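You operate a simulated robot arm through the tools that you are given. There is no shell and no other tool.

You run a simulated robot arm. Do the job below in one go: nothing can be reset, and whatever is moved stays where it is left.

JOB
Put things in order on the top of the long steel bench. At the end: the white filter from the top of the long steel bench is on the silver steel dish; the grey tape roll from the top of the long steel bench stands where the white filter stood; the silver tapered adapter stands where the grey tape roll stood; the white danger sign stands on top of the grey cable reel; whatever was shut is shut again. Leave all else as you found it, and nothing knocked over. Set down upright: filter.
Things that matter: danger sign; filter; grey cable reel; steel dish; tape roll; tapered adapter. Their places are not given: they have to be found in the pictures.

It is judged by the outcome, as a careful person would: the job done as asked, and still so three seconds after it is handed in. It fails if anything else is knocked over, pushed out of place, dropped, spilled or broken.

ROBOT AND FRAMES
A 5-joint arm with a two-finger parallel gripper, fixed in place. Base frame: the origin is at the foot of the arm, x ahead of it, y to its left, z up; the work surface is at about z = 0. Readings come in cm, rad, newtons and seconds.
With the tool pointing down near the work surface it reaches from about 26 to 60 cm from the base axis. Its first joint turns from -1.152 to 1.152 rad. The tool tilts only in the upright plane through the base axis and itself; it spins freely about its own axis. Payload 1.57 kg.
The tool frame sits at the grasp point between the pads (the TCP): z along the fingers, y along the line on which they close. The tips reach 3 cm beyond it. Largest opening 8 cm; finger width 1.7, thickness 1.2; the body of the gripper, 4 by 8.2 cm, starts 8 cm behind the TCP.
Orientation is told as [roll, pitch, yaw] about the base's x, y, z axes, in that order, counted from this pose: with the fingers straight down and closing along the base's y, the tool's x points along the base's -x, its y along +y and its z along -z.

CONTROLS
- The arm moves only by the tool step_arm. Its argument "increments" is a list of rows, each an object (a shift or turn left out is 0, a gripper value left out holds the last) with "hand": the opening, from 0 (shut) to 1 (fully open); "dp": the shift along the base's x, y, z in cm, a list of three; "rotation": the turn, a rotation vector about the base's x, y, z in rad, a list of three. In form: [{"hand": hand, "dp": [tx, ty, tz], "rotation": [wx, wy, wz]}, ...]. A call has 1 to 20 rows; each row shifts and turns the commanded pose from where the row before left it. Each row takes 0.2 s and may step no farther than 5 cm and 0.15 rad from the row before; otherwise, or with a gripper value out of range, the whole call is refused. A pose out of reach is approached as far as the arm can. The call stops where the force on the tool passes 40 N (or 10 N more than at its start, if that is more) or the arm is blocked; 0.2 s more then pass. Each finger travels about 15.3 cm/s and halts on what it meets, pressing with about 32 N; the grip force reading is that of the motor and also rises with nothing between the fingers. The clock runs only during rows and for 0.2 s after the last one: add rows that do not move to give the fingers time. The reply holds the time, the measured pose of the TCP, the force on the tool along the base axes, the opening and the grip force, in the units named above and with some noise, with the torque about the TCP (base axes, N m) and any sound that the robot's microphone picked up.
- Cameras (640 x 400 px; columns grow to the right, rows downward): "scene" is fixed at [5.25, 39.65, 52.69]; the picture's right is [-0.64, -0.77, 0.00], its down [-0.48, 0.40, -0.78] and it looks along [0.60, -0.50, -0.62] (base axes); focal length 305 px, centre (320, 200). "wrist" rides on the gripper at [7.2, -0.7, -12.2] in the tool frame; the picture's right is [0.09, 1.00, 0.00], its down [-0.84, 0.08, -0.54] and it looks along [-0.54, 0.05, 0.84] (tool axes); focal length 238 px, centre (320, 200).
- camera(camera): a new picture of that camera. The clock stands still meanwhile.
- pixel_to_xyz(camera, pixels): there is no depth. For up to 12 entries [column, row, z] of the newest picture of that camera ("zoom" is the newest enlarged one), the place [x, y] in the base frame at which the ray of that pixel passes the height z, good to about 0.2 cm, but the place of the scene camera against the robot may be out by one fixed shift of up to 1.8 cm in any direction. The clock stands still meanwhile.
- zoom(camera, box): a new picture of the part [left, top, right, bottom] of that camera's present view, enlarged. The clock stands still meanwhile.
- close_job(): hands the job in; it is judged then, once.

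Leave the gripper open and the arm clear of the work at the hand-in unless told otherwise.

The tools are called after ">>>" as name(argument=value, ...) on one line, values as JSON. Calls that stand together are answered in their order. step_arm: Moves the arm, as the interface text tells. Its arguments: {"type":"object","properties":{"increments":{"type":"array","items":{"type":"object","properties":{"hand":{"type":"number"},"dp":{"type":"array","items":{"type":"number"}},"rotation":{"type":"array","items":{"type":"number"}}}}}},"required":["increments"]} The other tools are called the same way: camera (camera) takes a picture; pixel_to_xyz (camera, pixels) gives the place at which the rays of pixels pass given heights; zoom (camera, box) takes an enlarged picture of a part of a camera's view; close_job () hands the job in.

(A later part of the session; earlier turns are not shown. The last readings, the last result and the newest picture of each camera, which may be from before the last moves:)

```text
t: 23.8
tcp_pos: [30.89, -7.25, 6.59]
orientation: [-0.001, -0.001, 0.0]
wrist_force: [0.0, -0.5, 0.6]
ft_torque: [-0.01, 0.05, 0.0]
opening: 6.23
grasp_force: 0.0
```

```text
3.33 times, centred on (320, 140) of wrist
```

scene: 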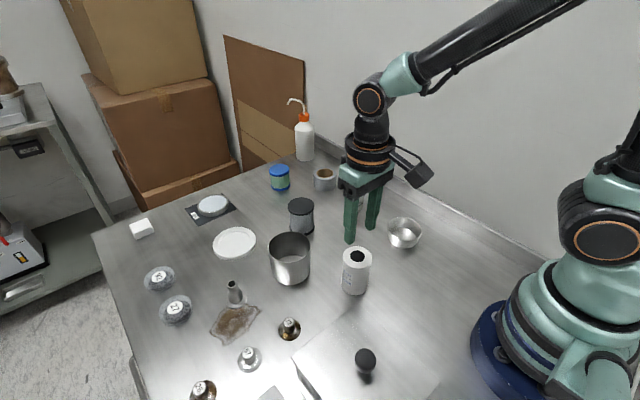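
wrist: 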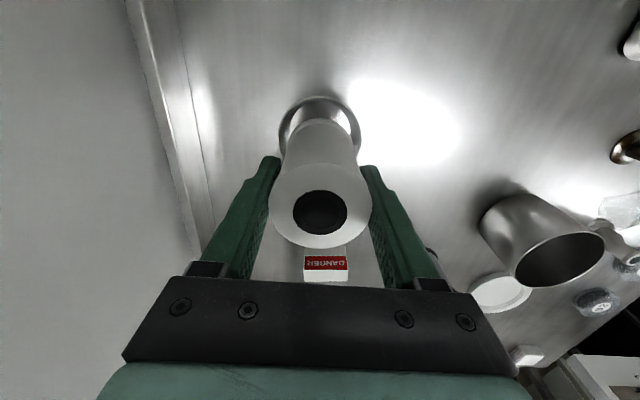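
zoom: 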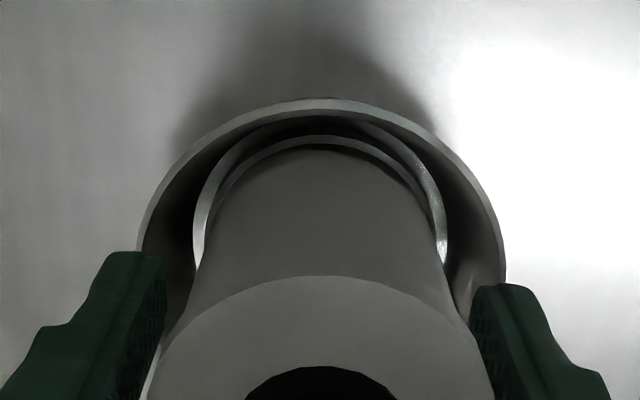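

The filter stands free. I raise straight up out of it, then open fully and look.

>>> step_arm(increments=[{"hand": 0.78, "dp": [0, 0, 0.5]}, {"hand": 0.9, "dp": [0, 0, 1]}, {"hand": 1, "dp": [0, 0, 2]}, {"dp": [0, 0, 4]}, {"dp": [0, 0, 4]}, {"dp": [0, 0, 4]}, {}])

>>> zoom(camera="scene", box=[350, 170, 450, 260])

>>> camera(camera="wrist")

```text
t: 25.4
tcp_pos: [30.96, -7.15, 22.04]
orientation: [-0.001, -0.001, 0.0]
wrist_force: [0.6, 0.3, -0.1]
ft_torque: [-0.03, 0.02, 0.01]
opening: 7.98
grasp_force: 0.1
```

```text
4.44 times, centred on (400, 215) of scene
```

zoom: 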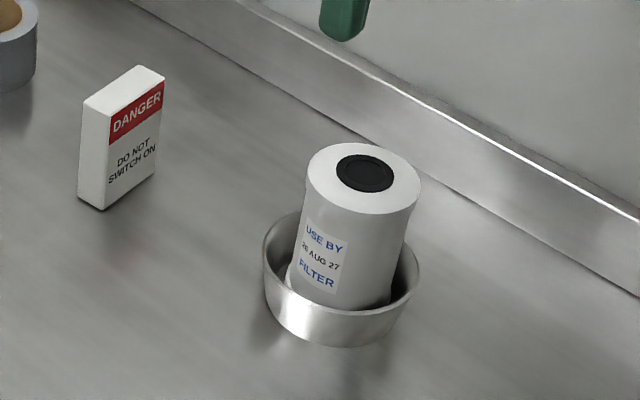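

```text
taken
```

wrist: 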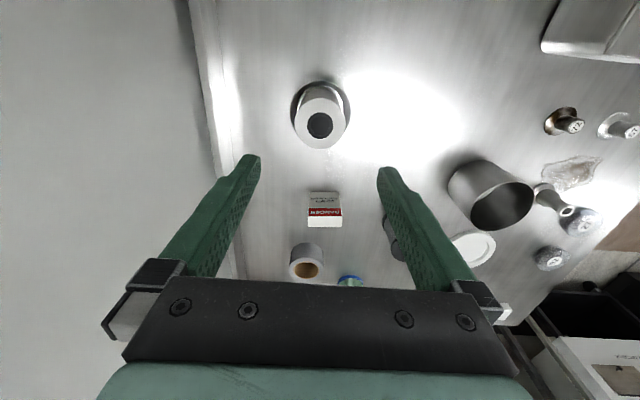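

The filter stands upright in the steel dish. Now the tape roll: I move out along x to look at it from closer.

>>> step_arm(increments=[{"hand": 1, "dp": [4, 0, 0]}, {"dp": [4, 0, 0]}, {"dp": [4, 0, 0]}, {"dp": [4, 0, 0]}, {"dp": [4, 0, 0]}, {"dp": [3, 0, 0]}, {}, {}])

>>> camera(camera="wrist")

>>> camera(camera="scene")

```text
t: 27.2
tcp_pos: [53.82, -7.23, 21.94]
orientation: [-0.001, 0.0, 0.001]
wrist_force: [-0.2, -1.1, 0.4]
ft_torque: [0.02, 0.03, 0.01]
opening: 7.98
grasp_force: 0.0
```

```text
taken
```

wrist: 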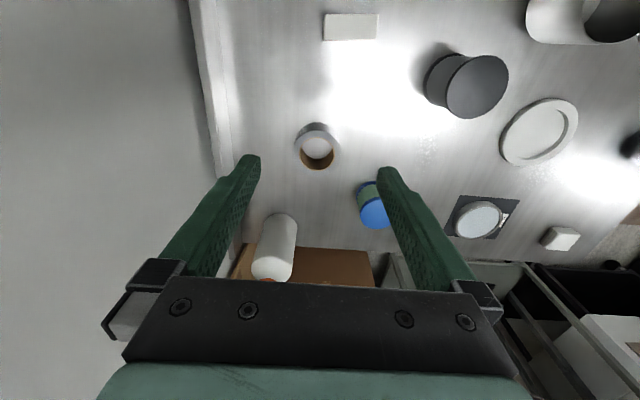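

```text
taken
```

scene: 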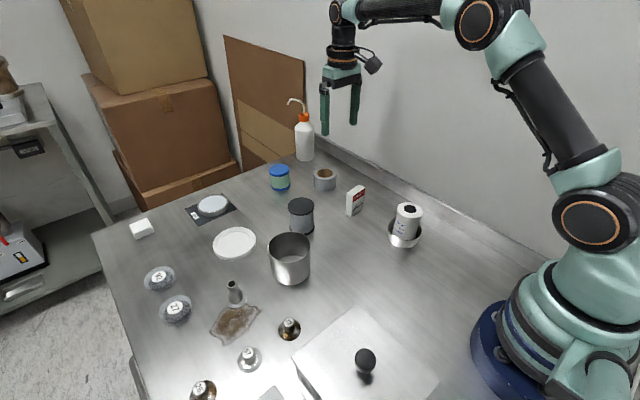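

Here the tape roll is at (317,150), the sign at (351,27) and the reel at (470,85). I enlarge the tape roll and sign.

>>> zoom(camera="wrist", box=[270, 100, 370, 190])

>>> zoom(camera="wrist", box=[310, 0, 520, 130])

```text
4.44 times, centred on (320, 145) of wrist
```

zoom: 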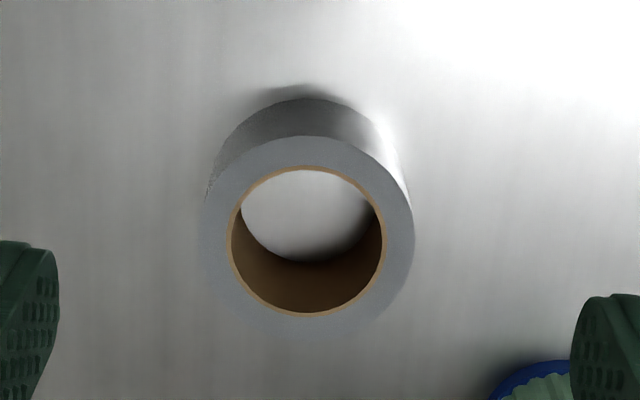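

```text
3.05 times, centred on (415, 65) of wrist
```

zoom: 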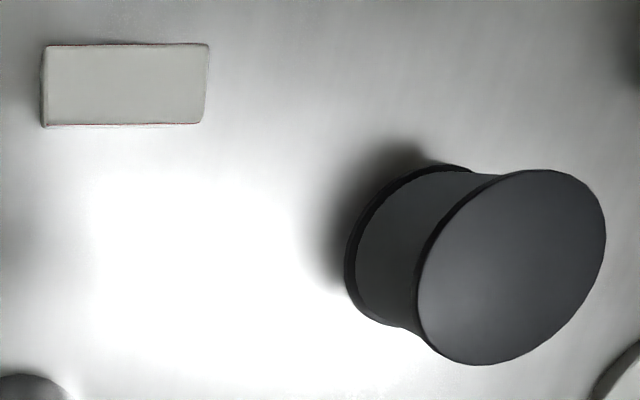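

Tape: top ellipse centre (317.5,153.3), edges at columns 293.9 and 341.2, base near edge row 121.8. Measure these plus the sign's top and the reel's top.

>>> pixel_to_xyz(camera="wrist", pixels=[[317.5, 153.3, 3.5], [317.5, 153.3, 4], [317.5, 153.3, 4.5], [293.9, 153.3, 4], [341.2, 153.3, 4], [317.5, 130.6, 4], [317.5, 176.5, 4], [317.5, 121.8, 0], [324.5, 13.9, 6], [377.9, 14.3, 6], [376.3, 39, 6], [324.2, 40.6, 6]])

>>> pixel_to_xyz(camera="wrist", pixels=[[477.5, 87.4, 6], [477.5, 87.4, 7], [477.5, 87.4, 8], [465, 65, 7], [455, 114, 7], [425, 85, 0], [213, 120, 0], [213, 120, 2], [320, 185, 10], [325, 13.9, 5], [478, 118, 7], [491, 56, 7]])

```text
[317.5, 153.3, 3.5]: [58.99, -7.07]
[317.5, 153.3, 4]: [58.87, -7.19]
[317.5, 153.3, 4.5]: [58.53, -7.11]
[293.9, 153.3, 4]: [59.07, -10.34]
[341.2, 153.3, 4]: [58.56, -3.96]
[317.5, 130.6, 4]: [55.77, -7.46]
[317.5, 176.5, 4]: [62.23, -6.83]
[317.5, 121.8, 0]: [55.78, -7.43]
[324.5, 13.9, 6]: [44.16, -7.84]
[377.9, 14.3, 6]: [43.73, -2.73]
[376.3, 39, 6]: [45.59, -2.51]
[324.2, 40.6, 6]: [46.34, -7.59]
```

```text
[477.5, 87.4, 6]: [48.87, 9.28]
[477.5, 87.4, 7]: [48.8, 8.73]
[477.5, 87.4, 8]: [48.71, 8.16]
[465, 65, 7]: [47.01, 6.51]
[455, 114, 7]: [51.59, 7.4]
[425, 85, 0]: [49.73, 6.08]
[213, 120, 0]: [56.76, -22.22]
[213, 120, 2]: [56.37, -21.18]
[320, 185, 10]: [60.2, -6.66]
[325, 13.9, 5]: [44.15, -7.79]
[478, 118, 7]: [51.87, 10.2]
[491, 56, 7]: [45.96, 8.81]
```

Tape roll: centre (58.95, -7.15), 6.4 cm wide, 4 cm tall. I move over it and go down partway.

>>> step_arm(increments=[{"hand": 1, "dp": [2.5, 0, -2]}, {"dp": [2.6, 0.08, -2]}, {"dp": [0, 0, -3]}, {"dp": [0, 0, -3]}, {"dp": [0, 0, -2]}, {}, {}])

>>> camera(camera="wrist")

```text
t: 28.8
tcp_pos: [58.92, -7.22, 9.84]
orientation: [0.001, 0.001, 0.0]
wrist_force: [-0.2, 0.3, -0.4]
ft_torque: [-0.02, 0.03, 0.02]
opening: 8.02
grasp_force: 0.2
```

```text
taken
```

wrist: 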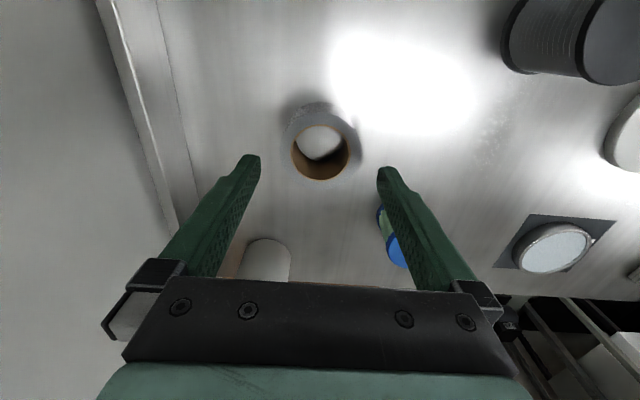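

I check the roll's centring between the fingers.

>>> zoom(camera="wrist", box=[260, 80, 390, 200])

>>> pixel_to_xyz(camera="wrist", pixels=[[282, 146, 4], [362, 146, 4], [321, 145, 4], [320, 102, 0]])

```text
3.33 times, centred on (325, 140) of wrist
```

zoom: 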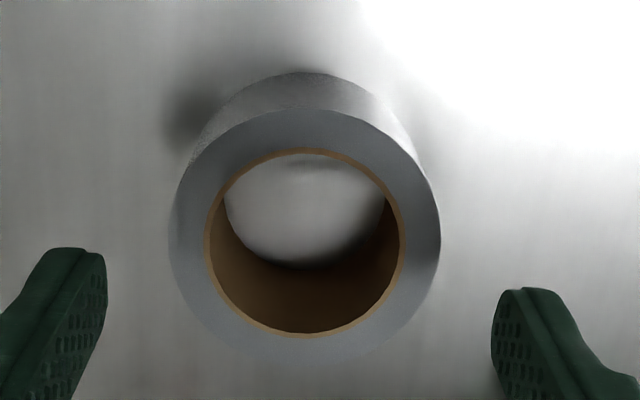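

```text
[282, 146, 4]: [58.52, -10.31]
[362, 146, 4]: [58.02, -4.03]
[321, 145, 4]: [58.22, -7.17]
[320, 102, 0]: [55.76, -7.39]
```

Centred. I descend to z ≈ 3.5 and close on the roll.

>>> step_arm(increments=[{"hand": 1, "dp": [0, 0.03, -2.5]}, {"dp": [0, 0, -2.5]}, {"dp": [0, 0, -1.3]}, {}, {}])

>>> step_arm(increments=[{"hand": 0.85}, {"hand": 0.78}, {"hand": 0.6}, {"hand": 0.6}, {"hand": 0.6}])

```text
t: 30.0
tcp_pos: [58.69, -7.24, 3.66]
orientation: [0.002, 0.001, 0.0]
wrist_force: [-0.3, -0.6, 1.0]
ft_torque: [-0.01, -0.02, -0.01]
opening: 7.97
grasp_force: 0.0
```

```text
t: 31.2
tcp_pos: [58.84, -7.19, 3.56]
orientation: [0.0, -0.002, 0.001]
wrist_force: [0.1, -0.6, -0.9]
ft_torque: [0.02, 0.0, -0.05]
opening: 6.61
grasp_force: 32.2
```

Opening 6.61 with 32 N: the roll is held. I lift slowly and watch.

>>> step_arm(increments=[{"hand": 0.6, "dp": [0, 0, 0.2]}, {"dp": [0, 0, 0.2]}, {"dp": [0, 0, 0.3]}, {"dp": [0, 0, 0.4]}, {"dp": [0, 0, 0.4]}, {"dp": [0, 0, 0.4]}, {}])

>>> zoom(camera="scene", box=[270, 120, 390, 220])

>>> zoom(camera="wrist", box=[250, 100, 390, 240])

```text
t: 32.8
tcp_pos: [58.92, -7.06, 5.55]
orientation: [0.0, 0.0, 0.001]
wrist_force: [0.0, 0.1, -1.5]
ft_torque: [0.02, 0.01, 0.01]
opening: 6.56
grasp_force: 32.0
```

```text
4.00 times, centred on (330, 170) of scene
```

zoom: 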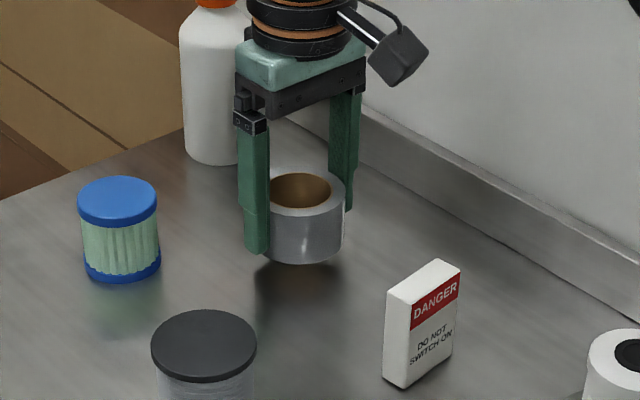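

```text
2.86 times, centred on (320, 170) of wrist
```

zoom: 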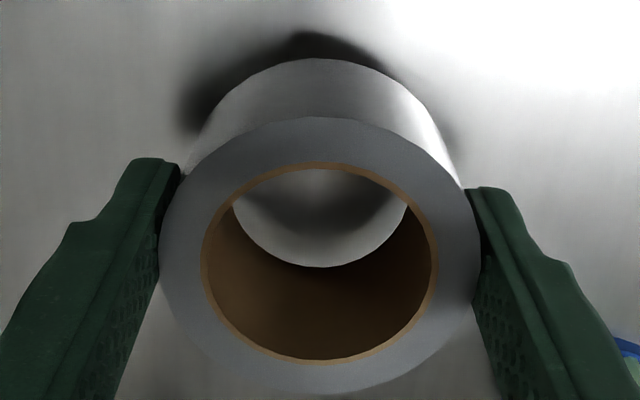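

The roll is held clear of the bench. I note its centre relative to the TCP.

>>> pixel_to_xyz(camera="wrist", pixels=[[320, 141, 6], [320, 237.8, 6], [263.4, 187, 6], [376.3, 187, 6], [320, 120.3, 2]])

>>> step_arm(increments=[{"hand": 0.6, "dp": [0, 0, 0.8]}, {"dp": [0, 0, 1.2]}, {"dp": [0, 0, 1.5]}, {"dp": [0, 0, 1.5]}, {"dp": [0, 0, 1.5]}, {"dp": [0, 0, 1.5]}, {"dp": [0, 0, 1.5]}, {}])

```text
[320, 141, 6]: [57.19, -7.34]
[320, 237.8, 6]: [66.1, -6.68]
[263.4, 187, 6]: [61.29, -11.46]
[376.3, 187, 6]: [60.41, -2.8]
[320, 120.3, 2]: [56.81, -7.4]
```

```text
t: 34.6
tcp_pos: [59.05, -6.93, 15.15]
orientation: [0.001, -0.001, 0.0]
wrist_force: [0.7, 0.2, -0.7]
ft_torque: [-0.02, -0.01, -0.02]
opening: 6.58
grasp_force: 32.2
```

Those numbers used an older picture. I take a fresh picture and redo the measurement.

>>> camera(camera="wrist")

>>> pixel_to_xyz(camera="wrist", pixels=[[320, 141, 15.55], [320, 237.8, 15.55], [263.4, 187, 15.55], [376.3, 187, 15.55], [320, 120.3, 11.55]])

```text
taken
```

wrist: 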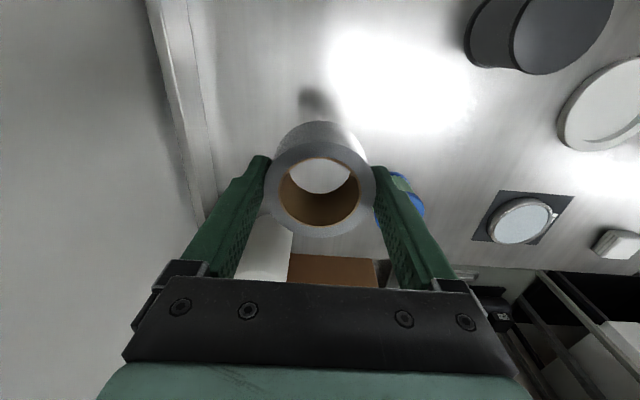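

```text
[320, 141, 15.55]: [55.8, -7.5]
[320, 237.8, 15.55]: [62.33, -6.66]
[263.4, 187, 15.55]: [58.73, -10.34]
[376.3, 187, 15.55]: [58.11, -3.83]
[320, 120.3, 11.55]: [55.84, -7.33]
```

The roll is centred on the TCP. I carry it high across to the filter's former place at (29.0, 10.8).

>>> step_arm(increments=[{"hand": 0.6, "dp": [-0.8, 0.5, 0]}, {"dp": [-1.5, 0.9, 0]}, {"dp": [-2.0, 1.2, 0]}, {"dp": [-2.2, 1.3, 0]}, {"dp": [-2.2, 1.3, 0]}, {"dp": [-2.2, 1.3, 0]}, {"dp": [-2.2, 1.3, 0]}, {"dp": [-2.2, 1.3, 0]}, {"dp": [-2.2, 1.3, 0]}, {"dp": [-2.2, 1.3, 0]}, {"dp": [-2.2, 1.3, 0]}, {"dp": [-2.2, 1.3, 0]}, {"dp": [-2.0, 1.3, 0]}, {"dp": [-1.8, 1.1, 0]}, {"dp": [-1.2, 0.8, 0]}, {"dp": [-0.85, 0.4, 0]}, {}, {}])

>>> camera(camera="wrist")

>>> camera(camera="scene")

```text
t: 38.4
tcp_pos: [29.04, 10.98, 15.08]
orientation: [0.001, -0.001, 0.001]
wrist_force: [0.1, -0.4, -1.1]
ft_torque: [-0.03, -0.01, 0.02]
opening: 6.6
grasp_force: 31.9
```

```text
taken
```

wrist: 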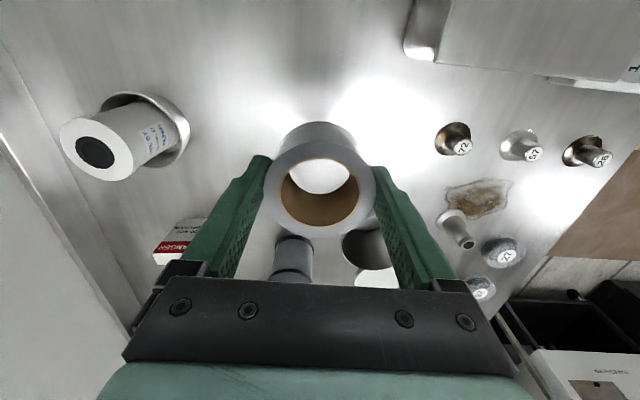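

```text
taken
```

scene: 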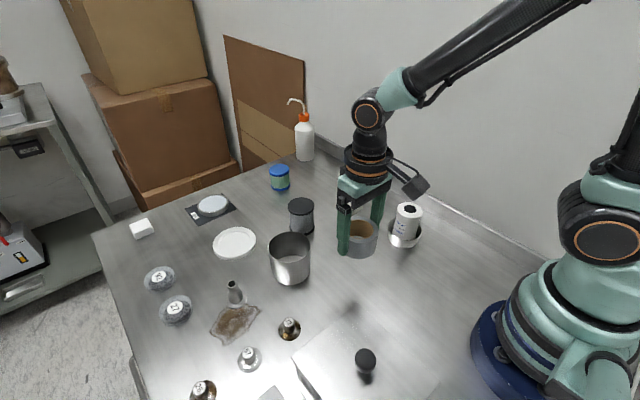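

In place above the filter's old spot. I lower the roll.

>>> step_arm(increments=[{"hand": 0.6, "dp": [0, -0.05, -1]}, {"dp": [0, 0, -1.8]}, {"dp": [0, 0, -2]}, {"dp": [0, 0, -2]}, {"dp": [0, 0, -2]}, {"dp": [0, 0, -1.2]}, {"dp": [0, 0, -0.6]}, {}, {}])

>>> step_arm(increments=[{"hand": 0.6, "dp": [0, 0, -0.3]}, {"dp": [0, 0, -0.2]}, {"dp": [0, 0, -0.1]}, {}])

>>> step_arm(increments=[{"hand": 0.6, "dp": [0, 0, -0.1]}, {"dp": [0, 0, -0.1]}, {}])

```text
t: 40.4
tcp_pos: [28.88, 10.93, 4.42]
orientation: [0.0, 0.001, 0.0]
wrist_force: [0.2, 0.2, -0.9]
ft_torque: [0.0, 0.01, 0.0]
opening: 6.59
grasp_force: 31.9
```

```text
t: 41.4
tcp_pos: [29.05, 10.73, 3.84]
orientation: [0.001, 0.0, -0.001]
wrist_force: [0.4, -0.6, -1.1]
ft_torque: [-0.03, -0.02, 0.02]
opening: 6.57
grasp_force: 32.2
```

```text
t: 42.2
tcp_pos: [29.02, 10.84, 3.72]
orientation: [0.001, 0.001, -0.002]
wrist_force: [-2.3, 0.6, 7.0]
ft_torque: [-0.13, 0.06, -0.05]
opening: 6.6
grasp_force: 32.2
```

Contact (7 N). I open, and check the roll before rising.

>>> step_arm(increments=[{"hand": 0.84}, {"hand": 0.9}, {"hand": 1.0}, {}])

>>> step_arm(increments=[{"hand": 1, "dp": [0, 0, 1]}, {"dp": [0, 0, 3]}, {"dp": [0, 0, 4]}, {"dp": [0, 0, 4]}, {"dp": [0, 0, 4]}, {}])

>>> camera(camera="wrist")

>>> camera(camera="scene")

```text
t: 43.2
tcp_pos: [29.15, 10.71, 3.73]
orientation: [-0.001, 0.0, 0.001]
wrist_force: [0.9, -0.1, -0.4]
ft_torque: [-0.03, -0.01, 0.0]
opening: 8.01
grasp_force: 0.1
```

```text
t: 44.6
tcp_pos: [29.12, 10.75, 19.72]
orientation: [0.0, 0.0, 0.001]
wrist_force: [0.2, -0.6, 0.7]
ft_torque: [-0.01, -0.02, 0.01]
opening: 8.01
grasp_force: 0.1
```

```text
taken
```

wrist: 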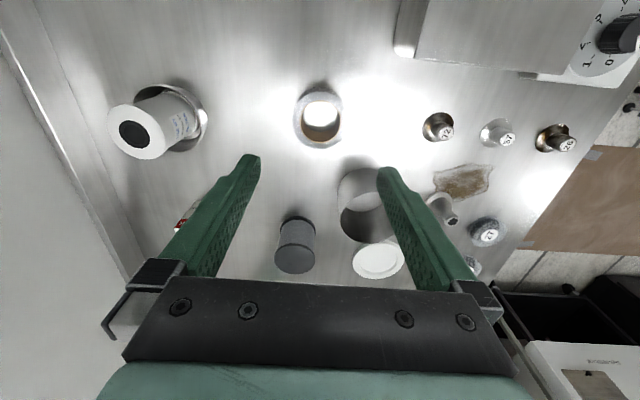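

```text
taken
```

scene: 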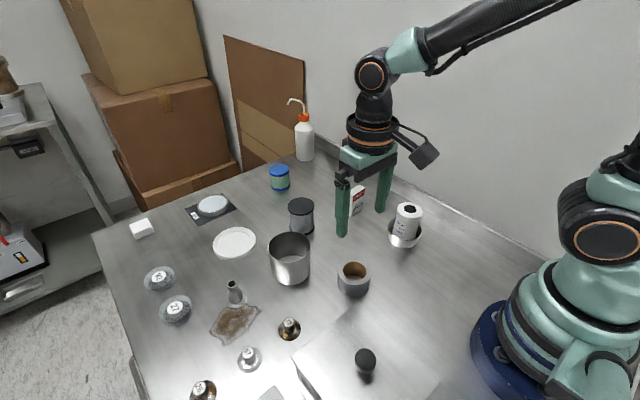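

The tape roll stands at the filter's old place. Now the adapter near (41, 31): I move above it for a close look.

>>> pixel_to_xyz(camera="wrist", pixels=[[294, 120, 4], [343, 120, 4], [318, 92, 4], [318, 147, 4], [318, 82, 0], [436, 198, 0], [453, 220, 5]])

>>> step_arm(increments=[{"hand": 1, "dp": [1.5, 3, 0]}, {"dp": [1.8, 4, 0]}, {"dp": [1.8, 4, 0]}, {"dp": [1.8, 4, 0]}, {"dp": [1.8, 3, 0]}, {"dp": [1, 1.5, 0]}, {}, {}])

>>> camera(camera="wrist")

```text
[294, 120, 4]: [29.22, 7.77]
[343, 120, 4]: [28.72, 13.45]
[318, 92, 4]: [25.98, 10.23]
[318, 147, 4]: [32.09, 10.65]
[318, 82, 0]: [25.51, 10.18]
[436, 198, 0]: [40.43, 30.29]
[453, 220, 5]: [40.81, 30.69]
```

```text
t: 46.4
tcp_pos: [38.65, 30.31, 19.56]
orientation: [-0.001, 0.0, 0.001]
wrist_force: [0.4, 0.0, 1.1]
ft_torque: [-0.01, -0.01, 0.02]
opening: 8.01
grasp_force: 0.1
```

```text
taken
```

wrist: 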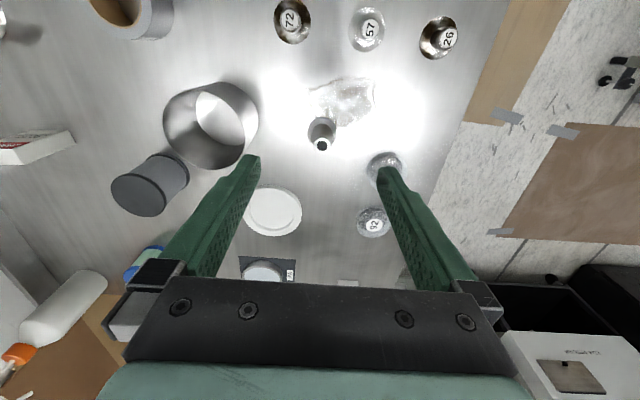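

>>> zoom(camera="wrist", box=[270, 60, 420, 180])

>>> zoom(camera="scene", box=[205, 265, 265, 320])

```text
3.33 times, centred on (345, 120) of wrist
```

zoom: 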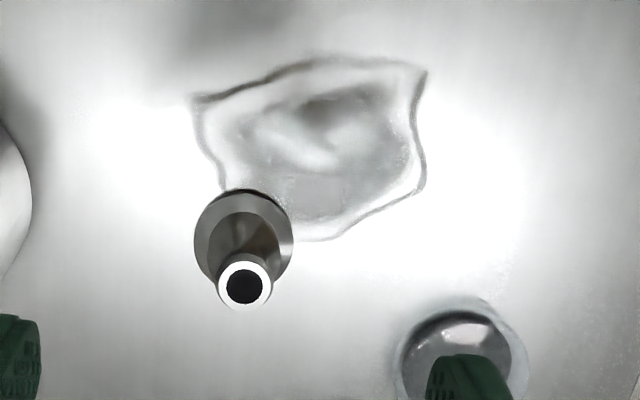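

```text
7.27 times, centred on (235, 292) of scene
```

zoom: 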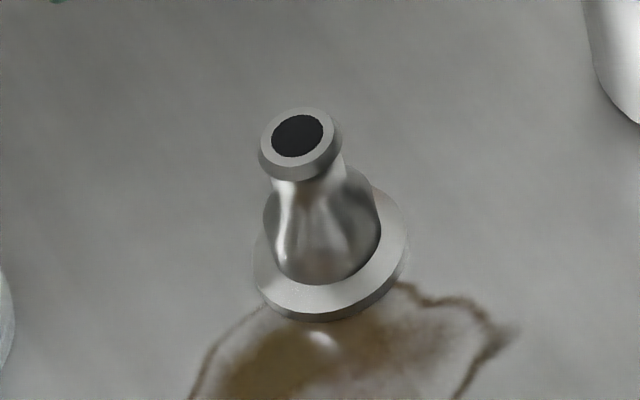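

The adapter has a wide foot (about 4 cm), a tapering body, a narrow neck and a small top lip about 2 cm wide. I measure foot and top.

>>> pixel_to_xyz(camera="wrist", pixels=[[321.9, 131.7, 0], [307.2, 131.7, 0.5], [337, 131.7, 0.5], [322.5, 144.9, 4], [322.5, 144.9, 5], [322.5, 144.9, 6], [314.1, 144.9, 5], [330.9, 144.9, 5], [322, 116.7, 0], [388, 155, 0], [385, 165, 1], [230, 160, 0]])

>>> pixel_to_xyz(camera="scene", pixels=[[231.8, 284, 4], [231.8, 284, 5], [231.8, 284, 6], [236, 301.5, 0], [236, 301.5, 0.5], [225.9, 299.5, 0.5], [247.3, 298.8, 0.5], [235.3, 308.3, 0]])

```text
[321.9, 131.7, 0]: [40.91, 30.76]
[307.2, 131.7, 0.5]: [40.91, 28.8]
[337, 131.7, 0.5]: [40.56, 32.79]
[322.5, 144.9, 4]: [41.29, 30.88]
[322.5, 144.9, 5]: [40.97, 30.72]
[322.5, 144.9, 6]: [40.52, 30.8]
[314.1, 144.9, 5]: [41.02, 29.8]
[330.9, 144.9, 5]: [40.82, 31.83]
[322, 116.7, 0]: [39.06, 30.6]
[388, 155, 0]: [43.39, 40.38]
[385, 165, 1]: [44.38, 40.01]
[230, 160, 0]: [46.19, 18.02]
```

```text
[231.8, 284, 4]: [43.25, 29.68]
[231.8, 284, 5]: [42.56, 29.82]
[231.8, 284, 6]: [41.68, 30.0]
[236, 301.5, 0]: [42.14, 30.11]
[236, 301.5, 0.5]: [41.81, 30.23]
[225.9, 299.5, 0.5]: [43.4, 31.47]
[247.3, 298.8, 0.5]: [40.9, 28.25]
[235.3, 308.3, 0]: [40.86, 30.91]
```

Adapter: centre (41.0, 30.75), 5.1 cm tall, lip 2.0 cm wide. I plan to grip its top lip with tips just above the cone. I move above it with a partial opening and descend partway.

>>> step_arm(increments=[{"hand": 0.6, "dp": [2.3, 0.45, -2]}, {"dp": [0, 0, -3]}, {"dp": [0, 0, -2.5]}, {}, {}])

>>> camera(camera="wrist")

>>> zoom(camera="wrist", box=[260, 90, 380, 200])

```text
t: 47.6
tcp_pos: [40.81, 30.8, 12.07]
orientation: [0.0, 0.0, 0.001]
wrist_force: [-0.2, -1.0, -0.2]
ft_torque: [-0.03, 0.01, 0.03]
opening: 4.77
grasp_force: 0.0
```

```text
taken
```

wrist: 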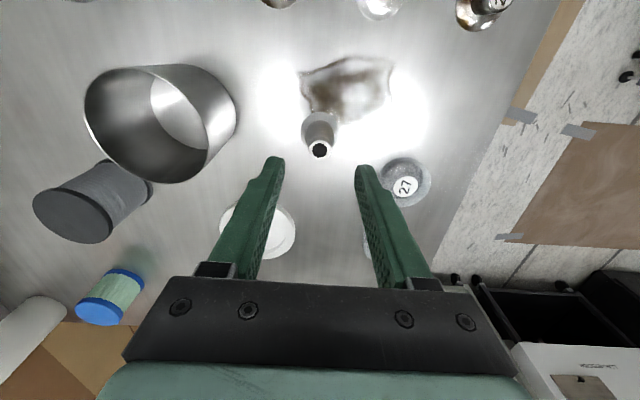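

```text
3.64 times, centred on (320, 145) of wrist
```

zoom: 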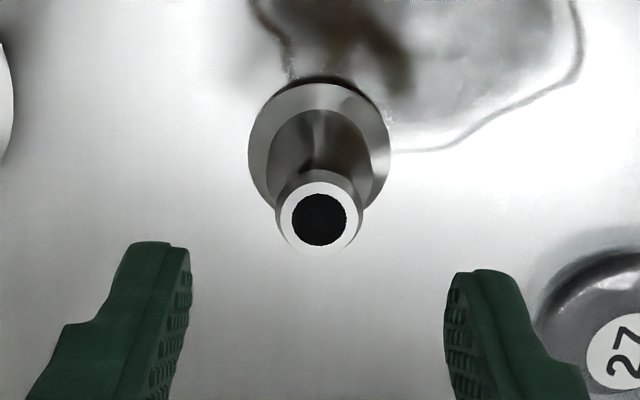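

The lip's centre is at (319.7,148.8). Check its coordinates.

>>> pixel_to_xyz(camera="wrist", pixels=[[319.7, 148.8, 5.1], [308, 148.8, 5.1], [331.3, 148.8, 5.1], [319.6, 137.3, 5.1], [319.6, 160, 5.1], [319.5, 110.7, 0], [300.2, 128, 0.5], [339.5, 128, 0.5]])

```text
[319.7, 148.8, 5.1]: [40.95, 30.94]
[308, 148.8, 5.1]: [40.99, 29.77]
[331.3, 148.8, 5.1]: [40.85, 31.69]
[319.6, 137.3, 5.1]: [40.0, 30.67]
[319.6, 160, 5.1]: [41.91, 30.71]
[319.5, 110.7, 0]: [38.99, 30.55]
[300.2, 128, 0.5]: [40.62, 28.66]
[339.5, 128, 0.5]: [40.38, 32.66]
```

On target. I lower to z ≈ 6.3 and close gently on the lip.

>>> step_arm(increments=[{"hand": 0.6, "dp": [0, 0, -3]}, {"dp": [0, 0, -2]}, {"dp": [0, 0, -0.75]}, {}, {}])

>>> zoom(camera="scene", box=[195, 250, 275, 320])

>>> zoom(camera="wrist", box=[260, 100, 380, 210])

```text
t: 48.8
tcp_pos: [40.98, 30.78, 6.4]
orientation: [-0.002, 0.001, 0.0]
wrist_force: [-0.6, 0.5, 0.5]
ft_torque: [0.01, -0.03, 0.0]
opening: 4.81
grasp_force: 0.2
```

```text
5.71 times, centred on (235, 285) of scene
```

zoom: 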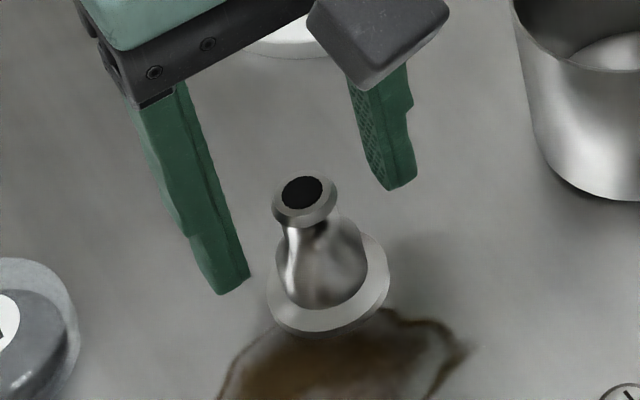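

```text
3.64 times, centred on (320, 155) of wrist
```

zoom: 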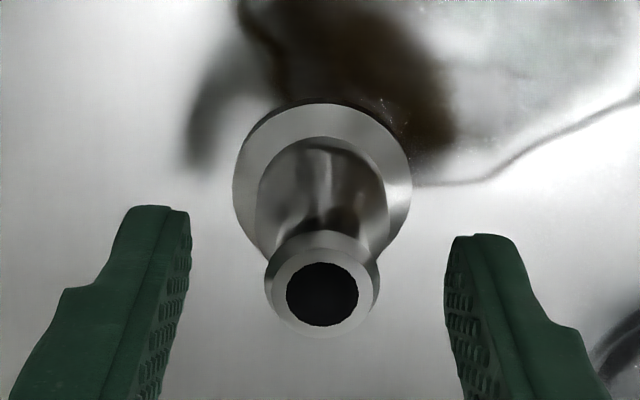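

The fingers straddle the lip evenly. I close.

>>> step_arm(increments=[{"hand": 0.45}, {"hand": 0.35}, {"hand": 0.28}, {"hand": 0.12}, {"hand": 0.1}, {"hand": 0.1}])

>>> step_arm(increments=[{"hand": 0.1, "dp": [0, 0, 0.2]}, {"dp": [0, 0, 0.2]}, {"dp": [0, 0, 0.2]}, {"dp": [0, 0, 0.3]}, {}])

>>> zoom(camera="scene", box=[195, 250, 275, 320])

>>> zoom(camera="wrist", box=[260, 100, 380, 210])

```text
t: 50.2
tcp_pos: [40.98, 30.75, 6.44]
orientation: [0.0, 0.0, -0.001]
wrist_force: [0.4, 1.1, -0.3]
ft_torque: [0.0, 0.01, -0.03]
opening: 1.71
grasp_force: 31.8
```

```text
t: 51.4
tcp_pos: [40.93, 30.63, 7.4]
orientation: [-0.002, 0.001, 0.0]
wrist_force: [-0.4, -0.4, 0.7]
ft_torque: [0.02, 0.02, 0.01]
opening: 1.68
grasp_force: 31.8
```

```text
5.71 times, centred on (235, 285) of scene
```

zoom: 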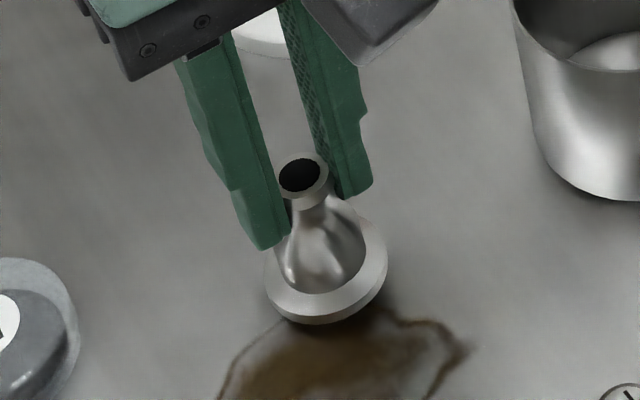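

```text
3.64 times, centred on (320, 155) of wrist
```

zoom: 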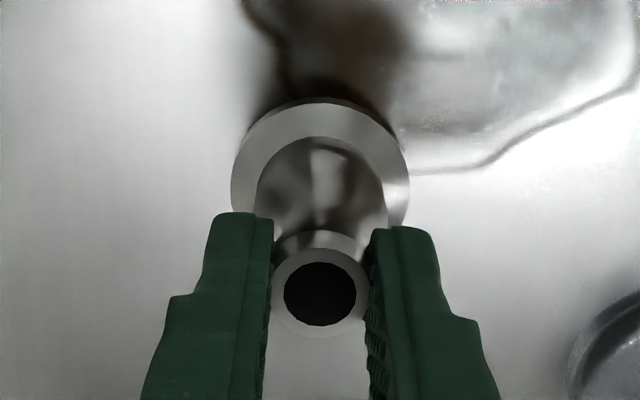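

The adapter rises with the fingers. I lift further slowly and check that it hangs upright.

>>> step_arm(increments=[{"hand": 0.1, "dp": [0, 0, 0.3]}, {"dp": [0, 0, 0.4]}, {"dp": [0, 0, 0.5]}, {"dp": [0, 0, 0.5]}, {}, {}])

>>> zoom(camera="scene", box=[195, 250, 275, 320])

>>> camera(camera="wrist")

>>> zoom(camera="wrist", box=[260, 100, 380, 210])

```text
t: 52.8
tcp_pos: [40.91, 30.75, 9.04]
orientation: [0.0, 0.002, 0.001]
wrist_force: [0.8, 1.2, -0.4]
ft_torque: [-0.02, -0.02, -0.03]
opening: 1.68
grasp_force: 31.7
```

```text
5.71 times, centred on (235, 285) of scene
```

zoom: 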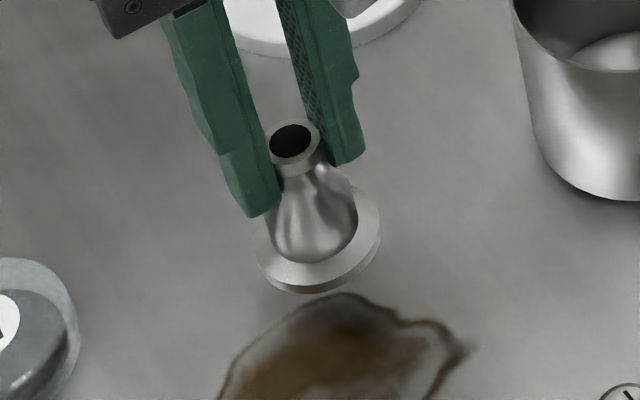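

```text
taken
```

wrist: 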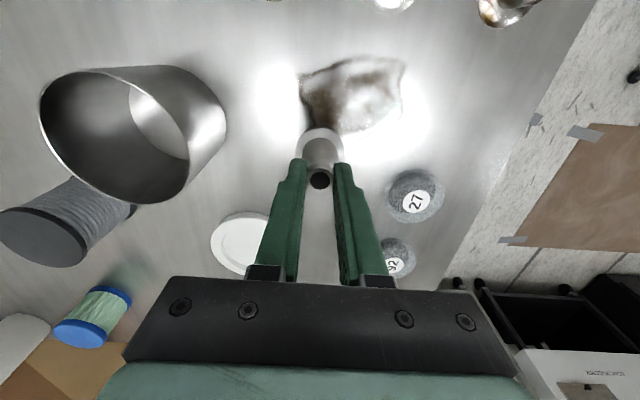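

```text
3.64 times, centred on (320, 155) of wrist
```

zoom: 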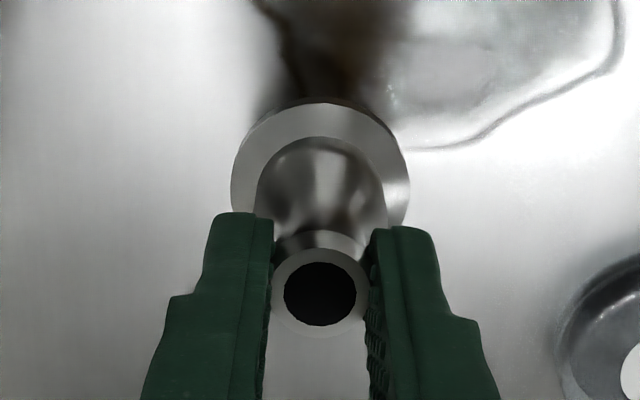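

Held upright and steady. I raise it to clear the reel, then carry it toward the tape roll's old place (58.95, -7.15).

>>> step_arm(increments=[{"hand": 0.1, "dp": [0, 0, 0.8]}, {"dp": [0, 0, 1.2]}, {"dp": [0, 0, 1.5]}, {"dp": [0, 0, 1.5]}, {"dp": [0, 0, 1.5]}, {"dp": [0, 0, 1.5]}, {"dp": [0, 0, 1]}, {}])

>>> step_arm(increments=[{"hand": 0.1, "dp": [0.3, -0.8, 0]}, {"dp": [0.6, -1.4, 0]}, {"dp": [0.9, -2.0, 0]}, {"dp": [0.95, -2.1, 0]}, {"dp": [0.95, -2.1, 0]}, {"dp": [0.95, -2.1, 0]}, {"dp": [0.95, -2.1, 0]}, {"dp": [0.95, -2.1, 0]}, {"dp": [0.95, -2.1, 0]}, {"dp": [0.95, -2.1, 0]}, {"dp": [0.95, -2.1, 0]}, {"dp": [0.95, -2.1, 0]}, {"dp": [0.95, -2.1, 0]}, {"dp": [0.95, -2.1, 0]}, {"dp": [0.95, -2.1, 0]}, {"dp": [0.95, -2.0, 0]}, {"dp": [0.95, -1.8, 0]}, {"dp": [0.9, -1.5, 0]}, {"dp": [0.6, -1.2, 0]}, {"dp": [0.4, -0.9, 0]}])

>>> camera(camera="wrist")

```text
t: 54.6
tcp_pos: [41.05, 30.78, 17.96]
orientation: [-0.001, 0.0, -0.001]
wrist_force: [0.6, -0.1, -1.5]
ft_torque: [0.0, -0.01, -0.01]
opening: 1.71
grasp_force: 31.4
```

```text
t: 58.8
tcp_pos: [58.21, -6.12, 18.04]
orientation: [0.0, 0.001, 0.001]
wrist_force: [-0.4, -0.1, -0.8]
ft_torque: [0.01, -0.01, 0.01]
opening: 1.68
grasp_force: 31.9
```

```text
taken
```

wrist: 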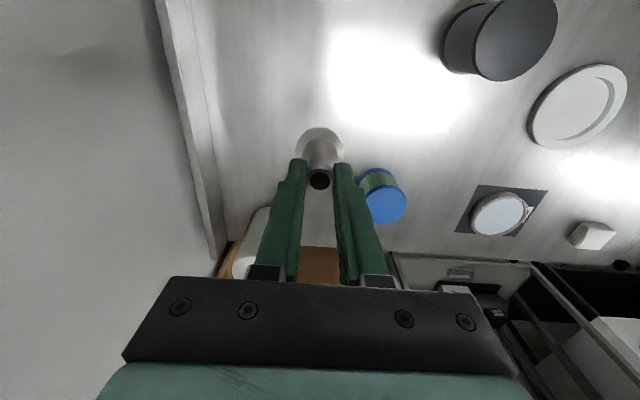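

Almost there. I finish the move (about +0.9, -1.08) and take readings.

>>> step_arm(increments=[{"hand": 0.1, "dp": [0.5, -0.6, -0.5]}, {"dp": [0.4, -0.48, -1]}, {"dp": [0, 0, -1.5]}, {}, {}])

>>> step_arm(increments=[{"hand": 0.1}])

>>> camera(camera="wrist")

>>> camera(camera="scene")

```text
t: 60.0
tcp_pos: [59.08, -7.21, 15.02]
orientation: [0.002, -0.001, 0.0]
wrist_force: [0.0, -0.5, -2.1]
ft_torque: [-0.01, -0.02, 0.0]
opening: 1.69
grasp_force: 31.7
```

```text
t: 60.4
tcp_pos: [59.09, -7.09, 14.96]
orientation: [0.002, -0.002, 0.001]
wrist_force: [-1.0, 0.4, -1.7]
ft_torque: [0.02, -0.02, 0.0]
opening: 1.69
grasp_force: 31.9
```

```text
taken
```

wrist: 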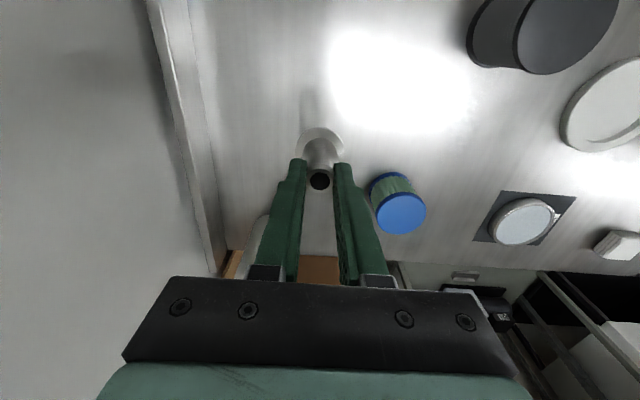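

```text
taken
```

scene: 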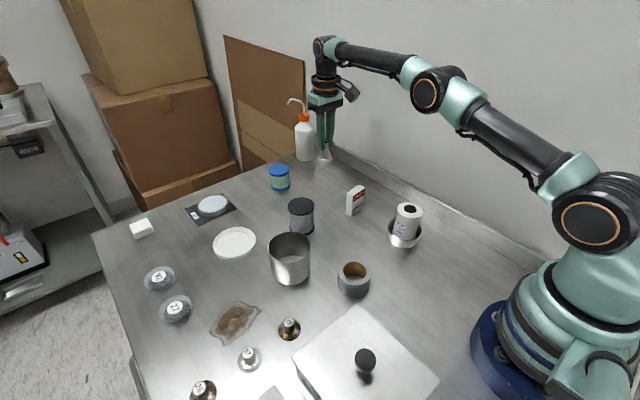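

I check the held adapter's foot position: foot edges near columns 297 and 344, near edge row 127, foot bottom at z ≈ 8.6.

>>> zoom(camera="wrist", box=[260, 100, 380, 210])

>>> pixel_to_xyz(camera="wrist", pixels=[[295.5, 152, 9], [344.5, 152, 9], [320, 127, 8.6], [319.8, 180, 13.7], [307, 180, 13.7], [333.5, 180, 13.7]])

```text
3.64 times, centred on (320, 155) of wrist
```

zoom: 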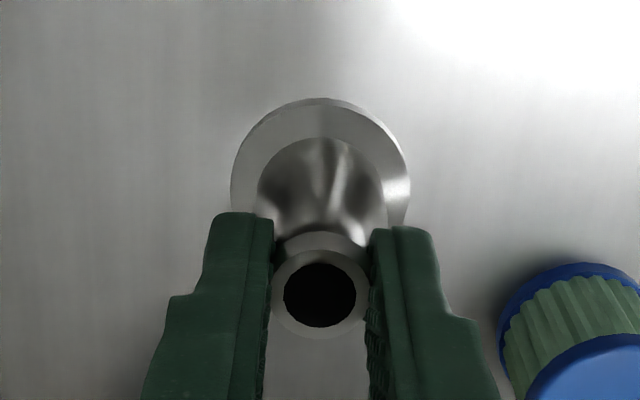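

```text
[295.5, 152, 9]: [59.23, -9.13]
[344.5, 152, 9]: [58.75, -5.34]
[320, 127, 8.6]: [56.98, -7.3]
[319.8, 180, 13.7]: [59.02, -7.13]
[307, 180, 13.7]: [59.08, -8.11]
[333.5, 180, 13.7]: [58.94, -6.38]
```

The adapter's foot is centred at about (59.0, -7.2), right over the roll's old place. I lower it.

>>> step_arm(increments=[{"hand": 0.1, "dp": [0, 0, -1]}, {"dp": [0, 0, -1.6]}, {"dp": [0, 0, -1.8]}, {"dp": [0, 0, -1.8]}, {"dp": [0, 0, -1.0]}, {"dp": [0, 0, -0.5]}, {}, {}])

>>> step_arm(increments=[{"hand": 0.1, "dp": [0, 0, -0.2]}, {"dp": [0, 0, -0.2]}, {"dp": [0, 0, -0.1]}, {}])

>>> zoom(camera="scene", box=[280, 120, 370, 210])

```text
t: 62.2
tcp_pos: [58.93, -7.15, 7.22]
orientation: [0.0, 0.001, 0.0]
wrist_force: [0.3, 0.0, -1.5]
ft_torque: [0.0, 0.01, 0.02]
opening: 1.72
grasp_force: 31.8
```

```text
t: 63.2
tcp_pos: [59.05, -7.13, 6.74]
orientation: [0.001, -0.001, 0.0]
wrist_force: [-0.2, 0.7, -0.7]
ft_torque: [0.01, -0.02, 0.0]
opening: 1.69
grasp_force: 31.8
```

```text
4.44 times, centred on (325, 165) of scene
```

zoom: 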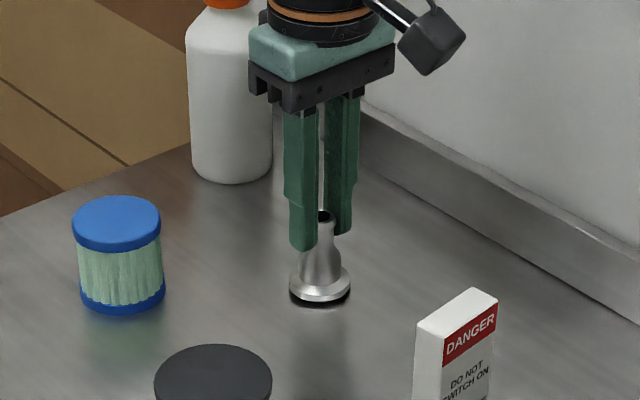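

Nearly touching. I continue in 0.1 cm steps until contact.

>>> step_arm(increments=[{"hand": 0.1, "dp": [0, 0, -0.1]}, {"dp": [0, 0, -0.1]}, {}])

>>> step_arm(increments=[{"hand": 0.1, "dp": [0, 0, -0.1]}, {}])

```text
t: 64.0
tcp_pos: [58.93, -7.17, 6.75]
orientation: [-0.001, 0.001, 0.001]
wrist_force: [-0.1, -0.5, -1.2]
ft_torque: [-0.02, 0.02, -0.02]
opening: 1.71
grasp_force: 31.4
```

```text
t: 64.6
tcp_pos: [58.98, -7.11, 6.62]
orientation: [0.001, 0.0, 0.0]
wrist_force: [0.2, 0.2, -0.3]
ft_torque: [0.01, -0.04, -0.03]
opening: 1.67
grasp_force: 31.7
```

>>> step_arm(increments=[{"hand": 0.1, "dp": [0, 0, -0.1]}, {}])

>>> step_arm(increments=[{"hand": 0.1, "dp": [0, 0, -0.1]}, {}])

>>> zoom(camera="scene", box=[300, 150, 350, 200])

```text
t: 65.2
tcp_pos: [58.91, -7.06, 6.54]
orientation: [0.0, -0.002, -0.001]
wrist_force: [-1.3, 0.4, 3.1]
ft_torque: [0.04, 0.08, 0.03]
opening: 1.68
grasp_force: 32.3
```

```text
t: 65.8
tcp_pos: [59.06, -7.15, 6.48]
orientation: [0.001, -0.001, 0.0]
wrist_force: [-4.8, 1.8, 14.2]
ft_torque: [0.09, 0.33, 0.0]
opening: 1.67
grasp_force: 31.7
```

```text
8.00 times, centred on (325, 175) of scene
```

zoom: 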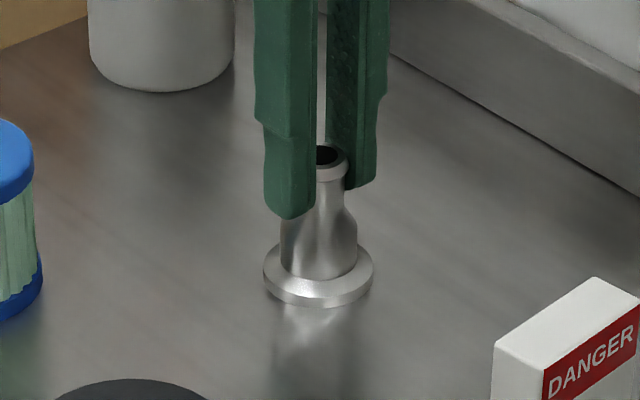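

The foot is on the bench (14 N). I ease up 0.1 cm, open slowly, and rise.

>>> step_arm(increments=[{"hand": 0.1, "dp": [0, 0, 0.08]}, {"hand": 0.22}, {"hand": 0.3}, {"hand": 0.45}, {"hand": 0.6}, {}])

>>> step_arm(increments=[{"hand": 0.6, "dp": [0, 0, 1]}, {"dp": [0, 0, 2]}, {"dp": [0, 0, 3]}, {"dp": [0, 0, 4]}, {"dp": [0, 0, 4]}, {}])

>>> camera(camera="wrist")

>>> camera(camera="scene")

```text
t: 67.2
tcp_pos: [58.9, -7.39, 6.37]
orientation: [-0.001, 0.0, -0.001]
wrist_force: [0.7, 0.4, 0.3]
ft_torque: [-0.02, 0.04, 0.01]
opening: 4.79
grasp_force: 0.0
```

```text
t: 68.6
tcp_pos: [58.52, -6.97, 20.19]
orientation: [0.0, 0.0, 0.001]
wrist_force: [0.5, -0.8, 0.2]
ft_torque: [-0.02, 0.0, 0.03]
opening: 4.82
grasp_force: 0.1
out of reach, approached as far as the arm can: row 5
```

```text
taken
```

wrist: 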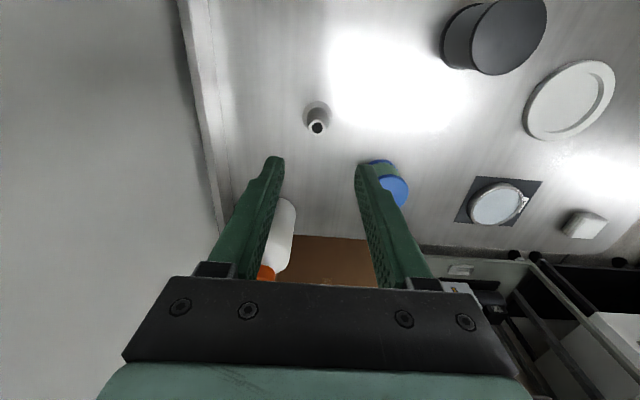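

```text
taken
```

scene: 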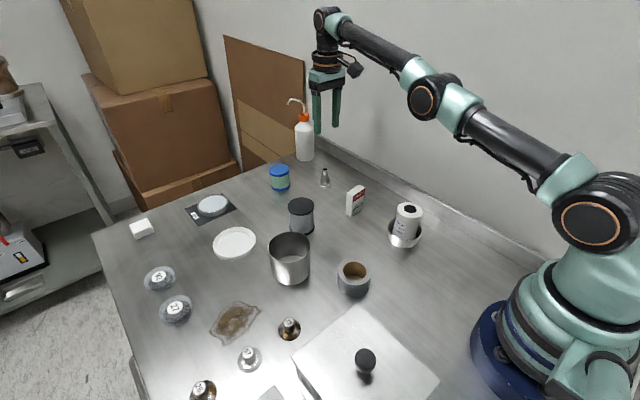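

The adapter stands alone where the roll was. I verify its position, then move back to inspect the sign and the reel.

>>> zoom(camera="wrist", box=[280, 80, 360, 150])

>>> pixel_to_xyz(camera="wrist", pixels=[[317, 127, 5.1], [318, 113, 0.3], [317, 101, 0]])

>>> step_arm(increments=[{"hand": 1, "dp": [-3, 0, 0]}, {"dp": [-4, 0.4, 0]}, {"dp": [-4, 0.5, 0]}, {"dp": [-4, 0.6, 0]}, {"dp": [-2, 0.5, 0]}, {}, {}])

>>> camera(camera="wrist")

```text
5.71 times, centred on (320, 115) of wrist
```

zoom: 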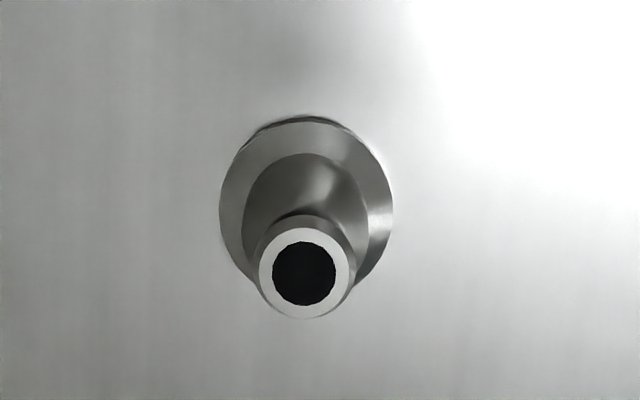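

```text
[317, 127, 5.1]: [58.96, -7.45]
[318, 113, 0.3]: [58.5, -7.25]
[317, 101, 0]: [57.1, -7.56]
```

```text
t: 70.2
tcp_pos: [58.15, -6.88, 21.19]
orientation: [0.0, 0.002, 0.001]
wrist_force: [0.2, -0.7, -0.3]
ft_torque: [-0.02, -0.02, -0.02]
opening: 7.99
grasp_force: 0.0
out of reach, approached as far as the arm can: row 1, 2, 3, 4, 5
```

```text
taken
```

wrist: 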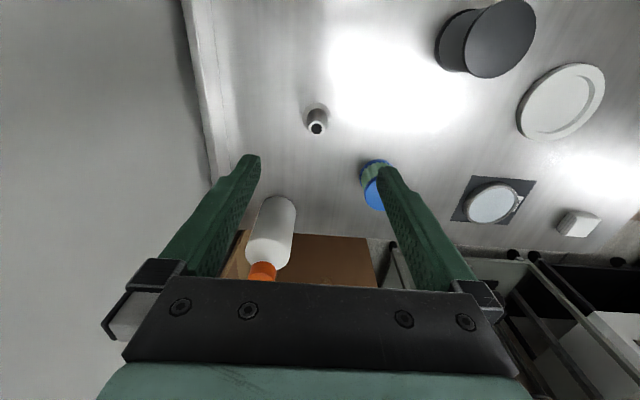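

The arm reports the rows as out of reach although this pose should be reachable; it sits near full stretch. I send still rows to see where it settles.

>>> step_arm(increments=[{"hand": 1}, {}])

```text
t: 70.8
tcp_pos: [58.11, -6.94, 21.08]
orientation: [-0.001, 0.002, 0.0]
wrist_force: [0.2, 0.1, 0.6]
ft_torque: [0.0, 0.0, 0.04]
opening: 7.99
grasp_force: 0.2
```

It holds at (58.1, -6.9, 21.1). I try a small move down and back.

>>> step_arm(increments=[{"hand": 1, "dp": [-0.5, 0, -0.5]}, {}])

```text
t: 71.4
tcp_pos: [58.27, -6.95, 20.69]
orientation: [0.001, 0.002, 0.001]
wrist_force: [0.6, 0.1, -0.7]
ft_torque: [0.0, 0.01, 0.01]
opening: 7.99
grasp_force: 0.0
out of reach, approached as far as the arm can: row 1
```

The arm seems to be at its fully straight limit. I try going straight down a little, where the reach boundary is farther out.

>>> step_arm(increments=[{"hand": 1, "dp": [0, 0, -1]}, {"dp": [0, 0, -1]}, {}])

```text
t: 72.2
tcp_pos: [58.63, -7.11, 18.76]
orientation: [0.001, 0.004, -0.001]
wrist_force: [0.0, -0.3, 0.3]
ft_torque: [0.0, -0.03, 0.03]
opening: 7.99
grasp_force: 0.1
out of reach, approached as far as the arm can: row 2
```

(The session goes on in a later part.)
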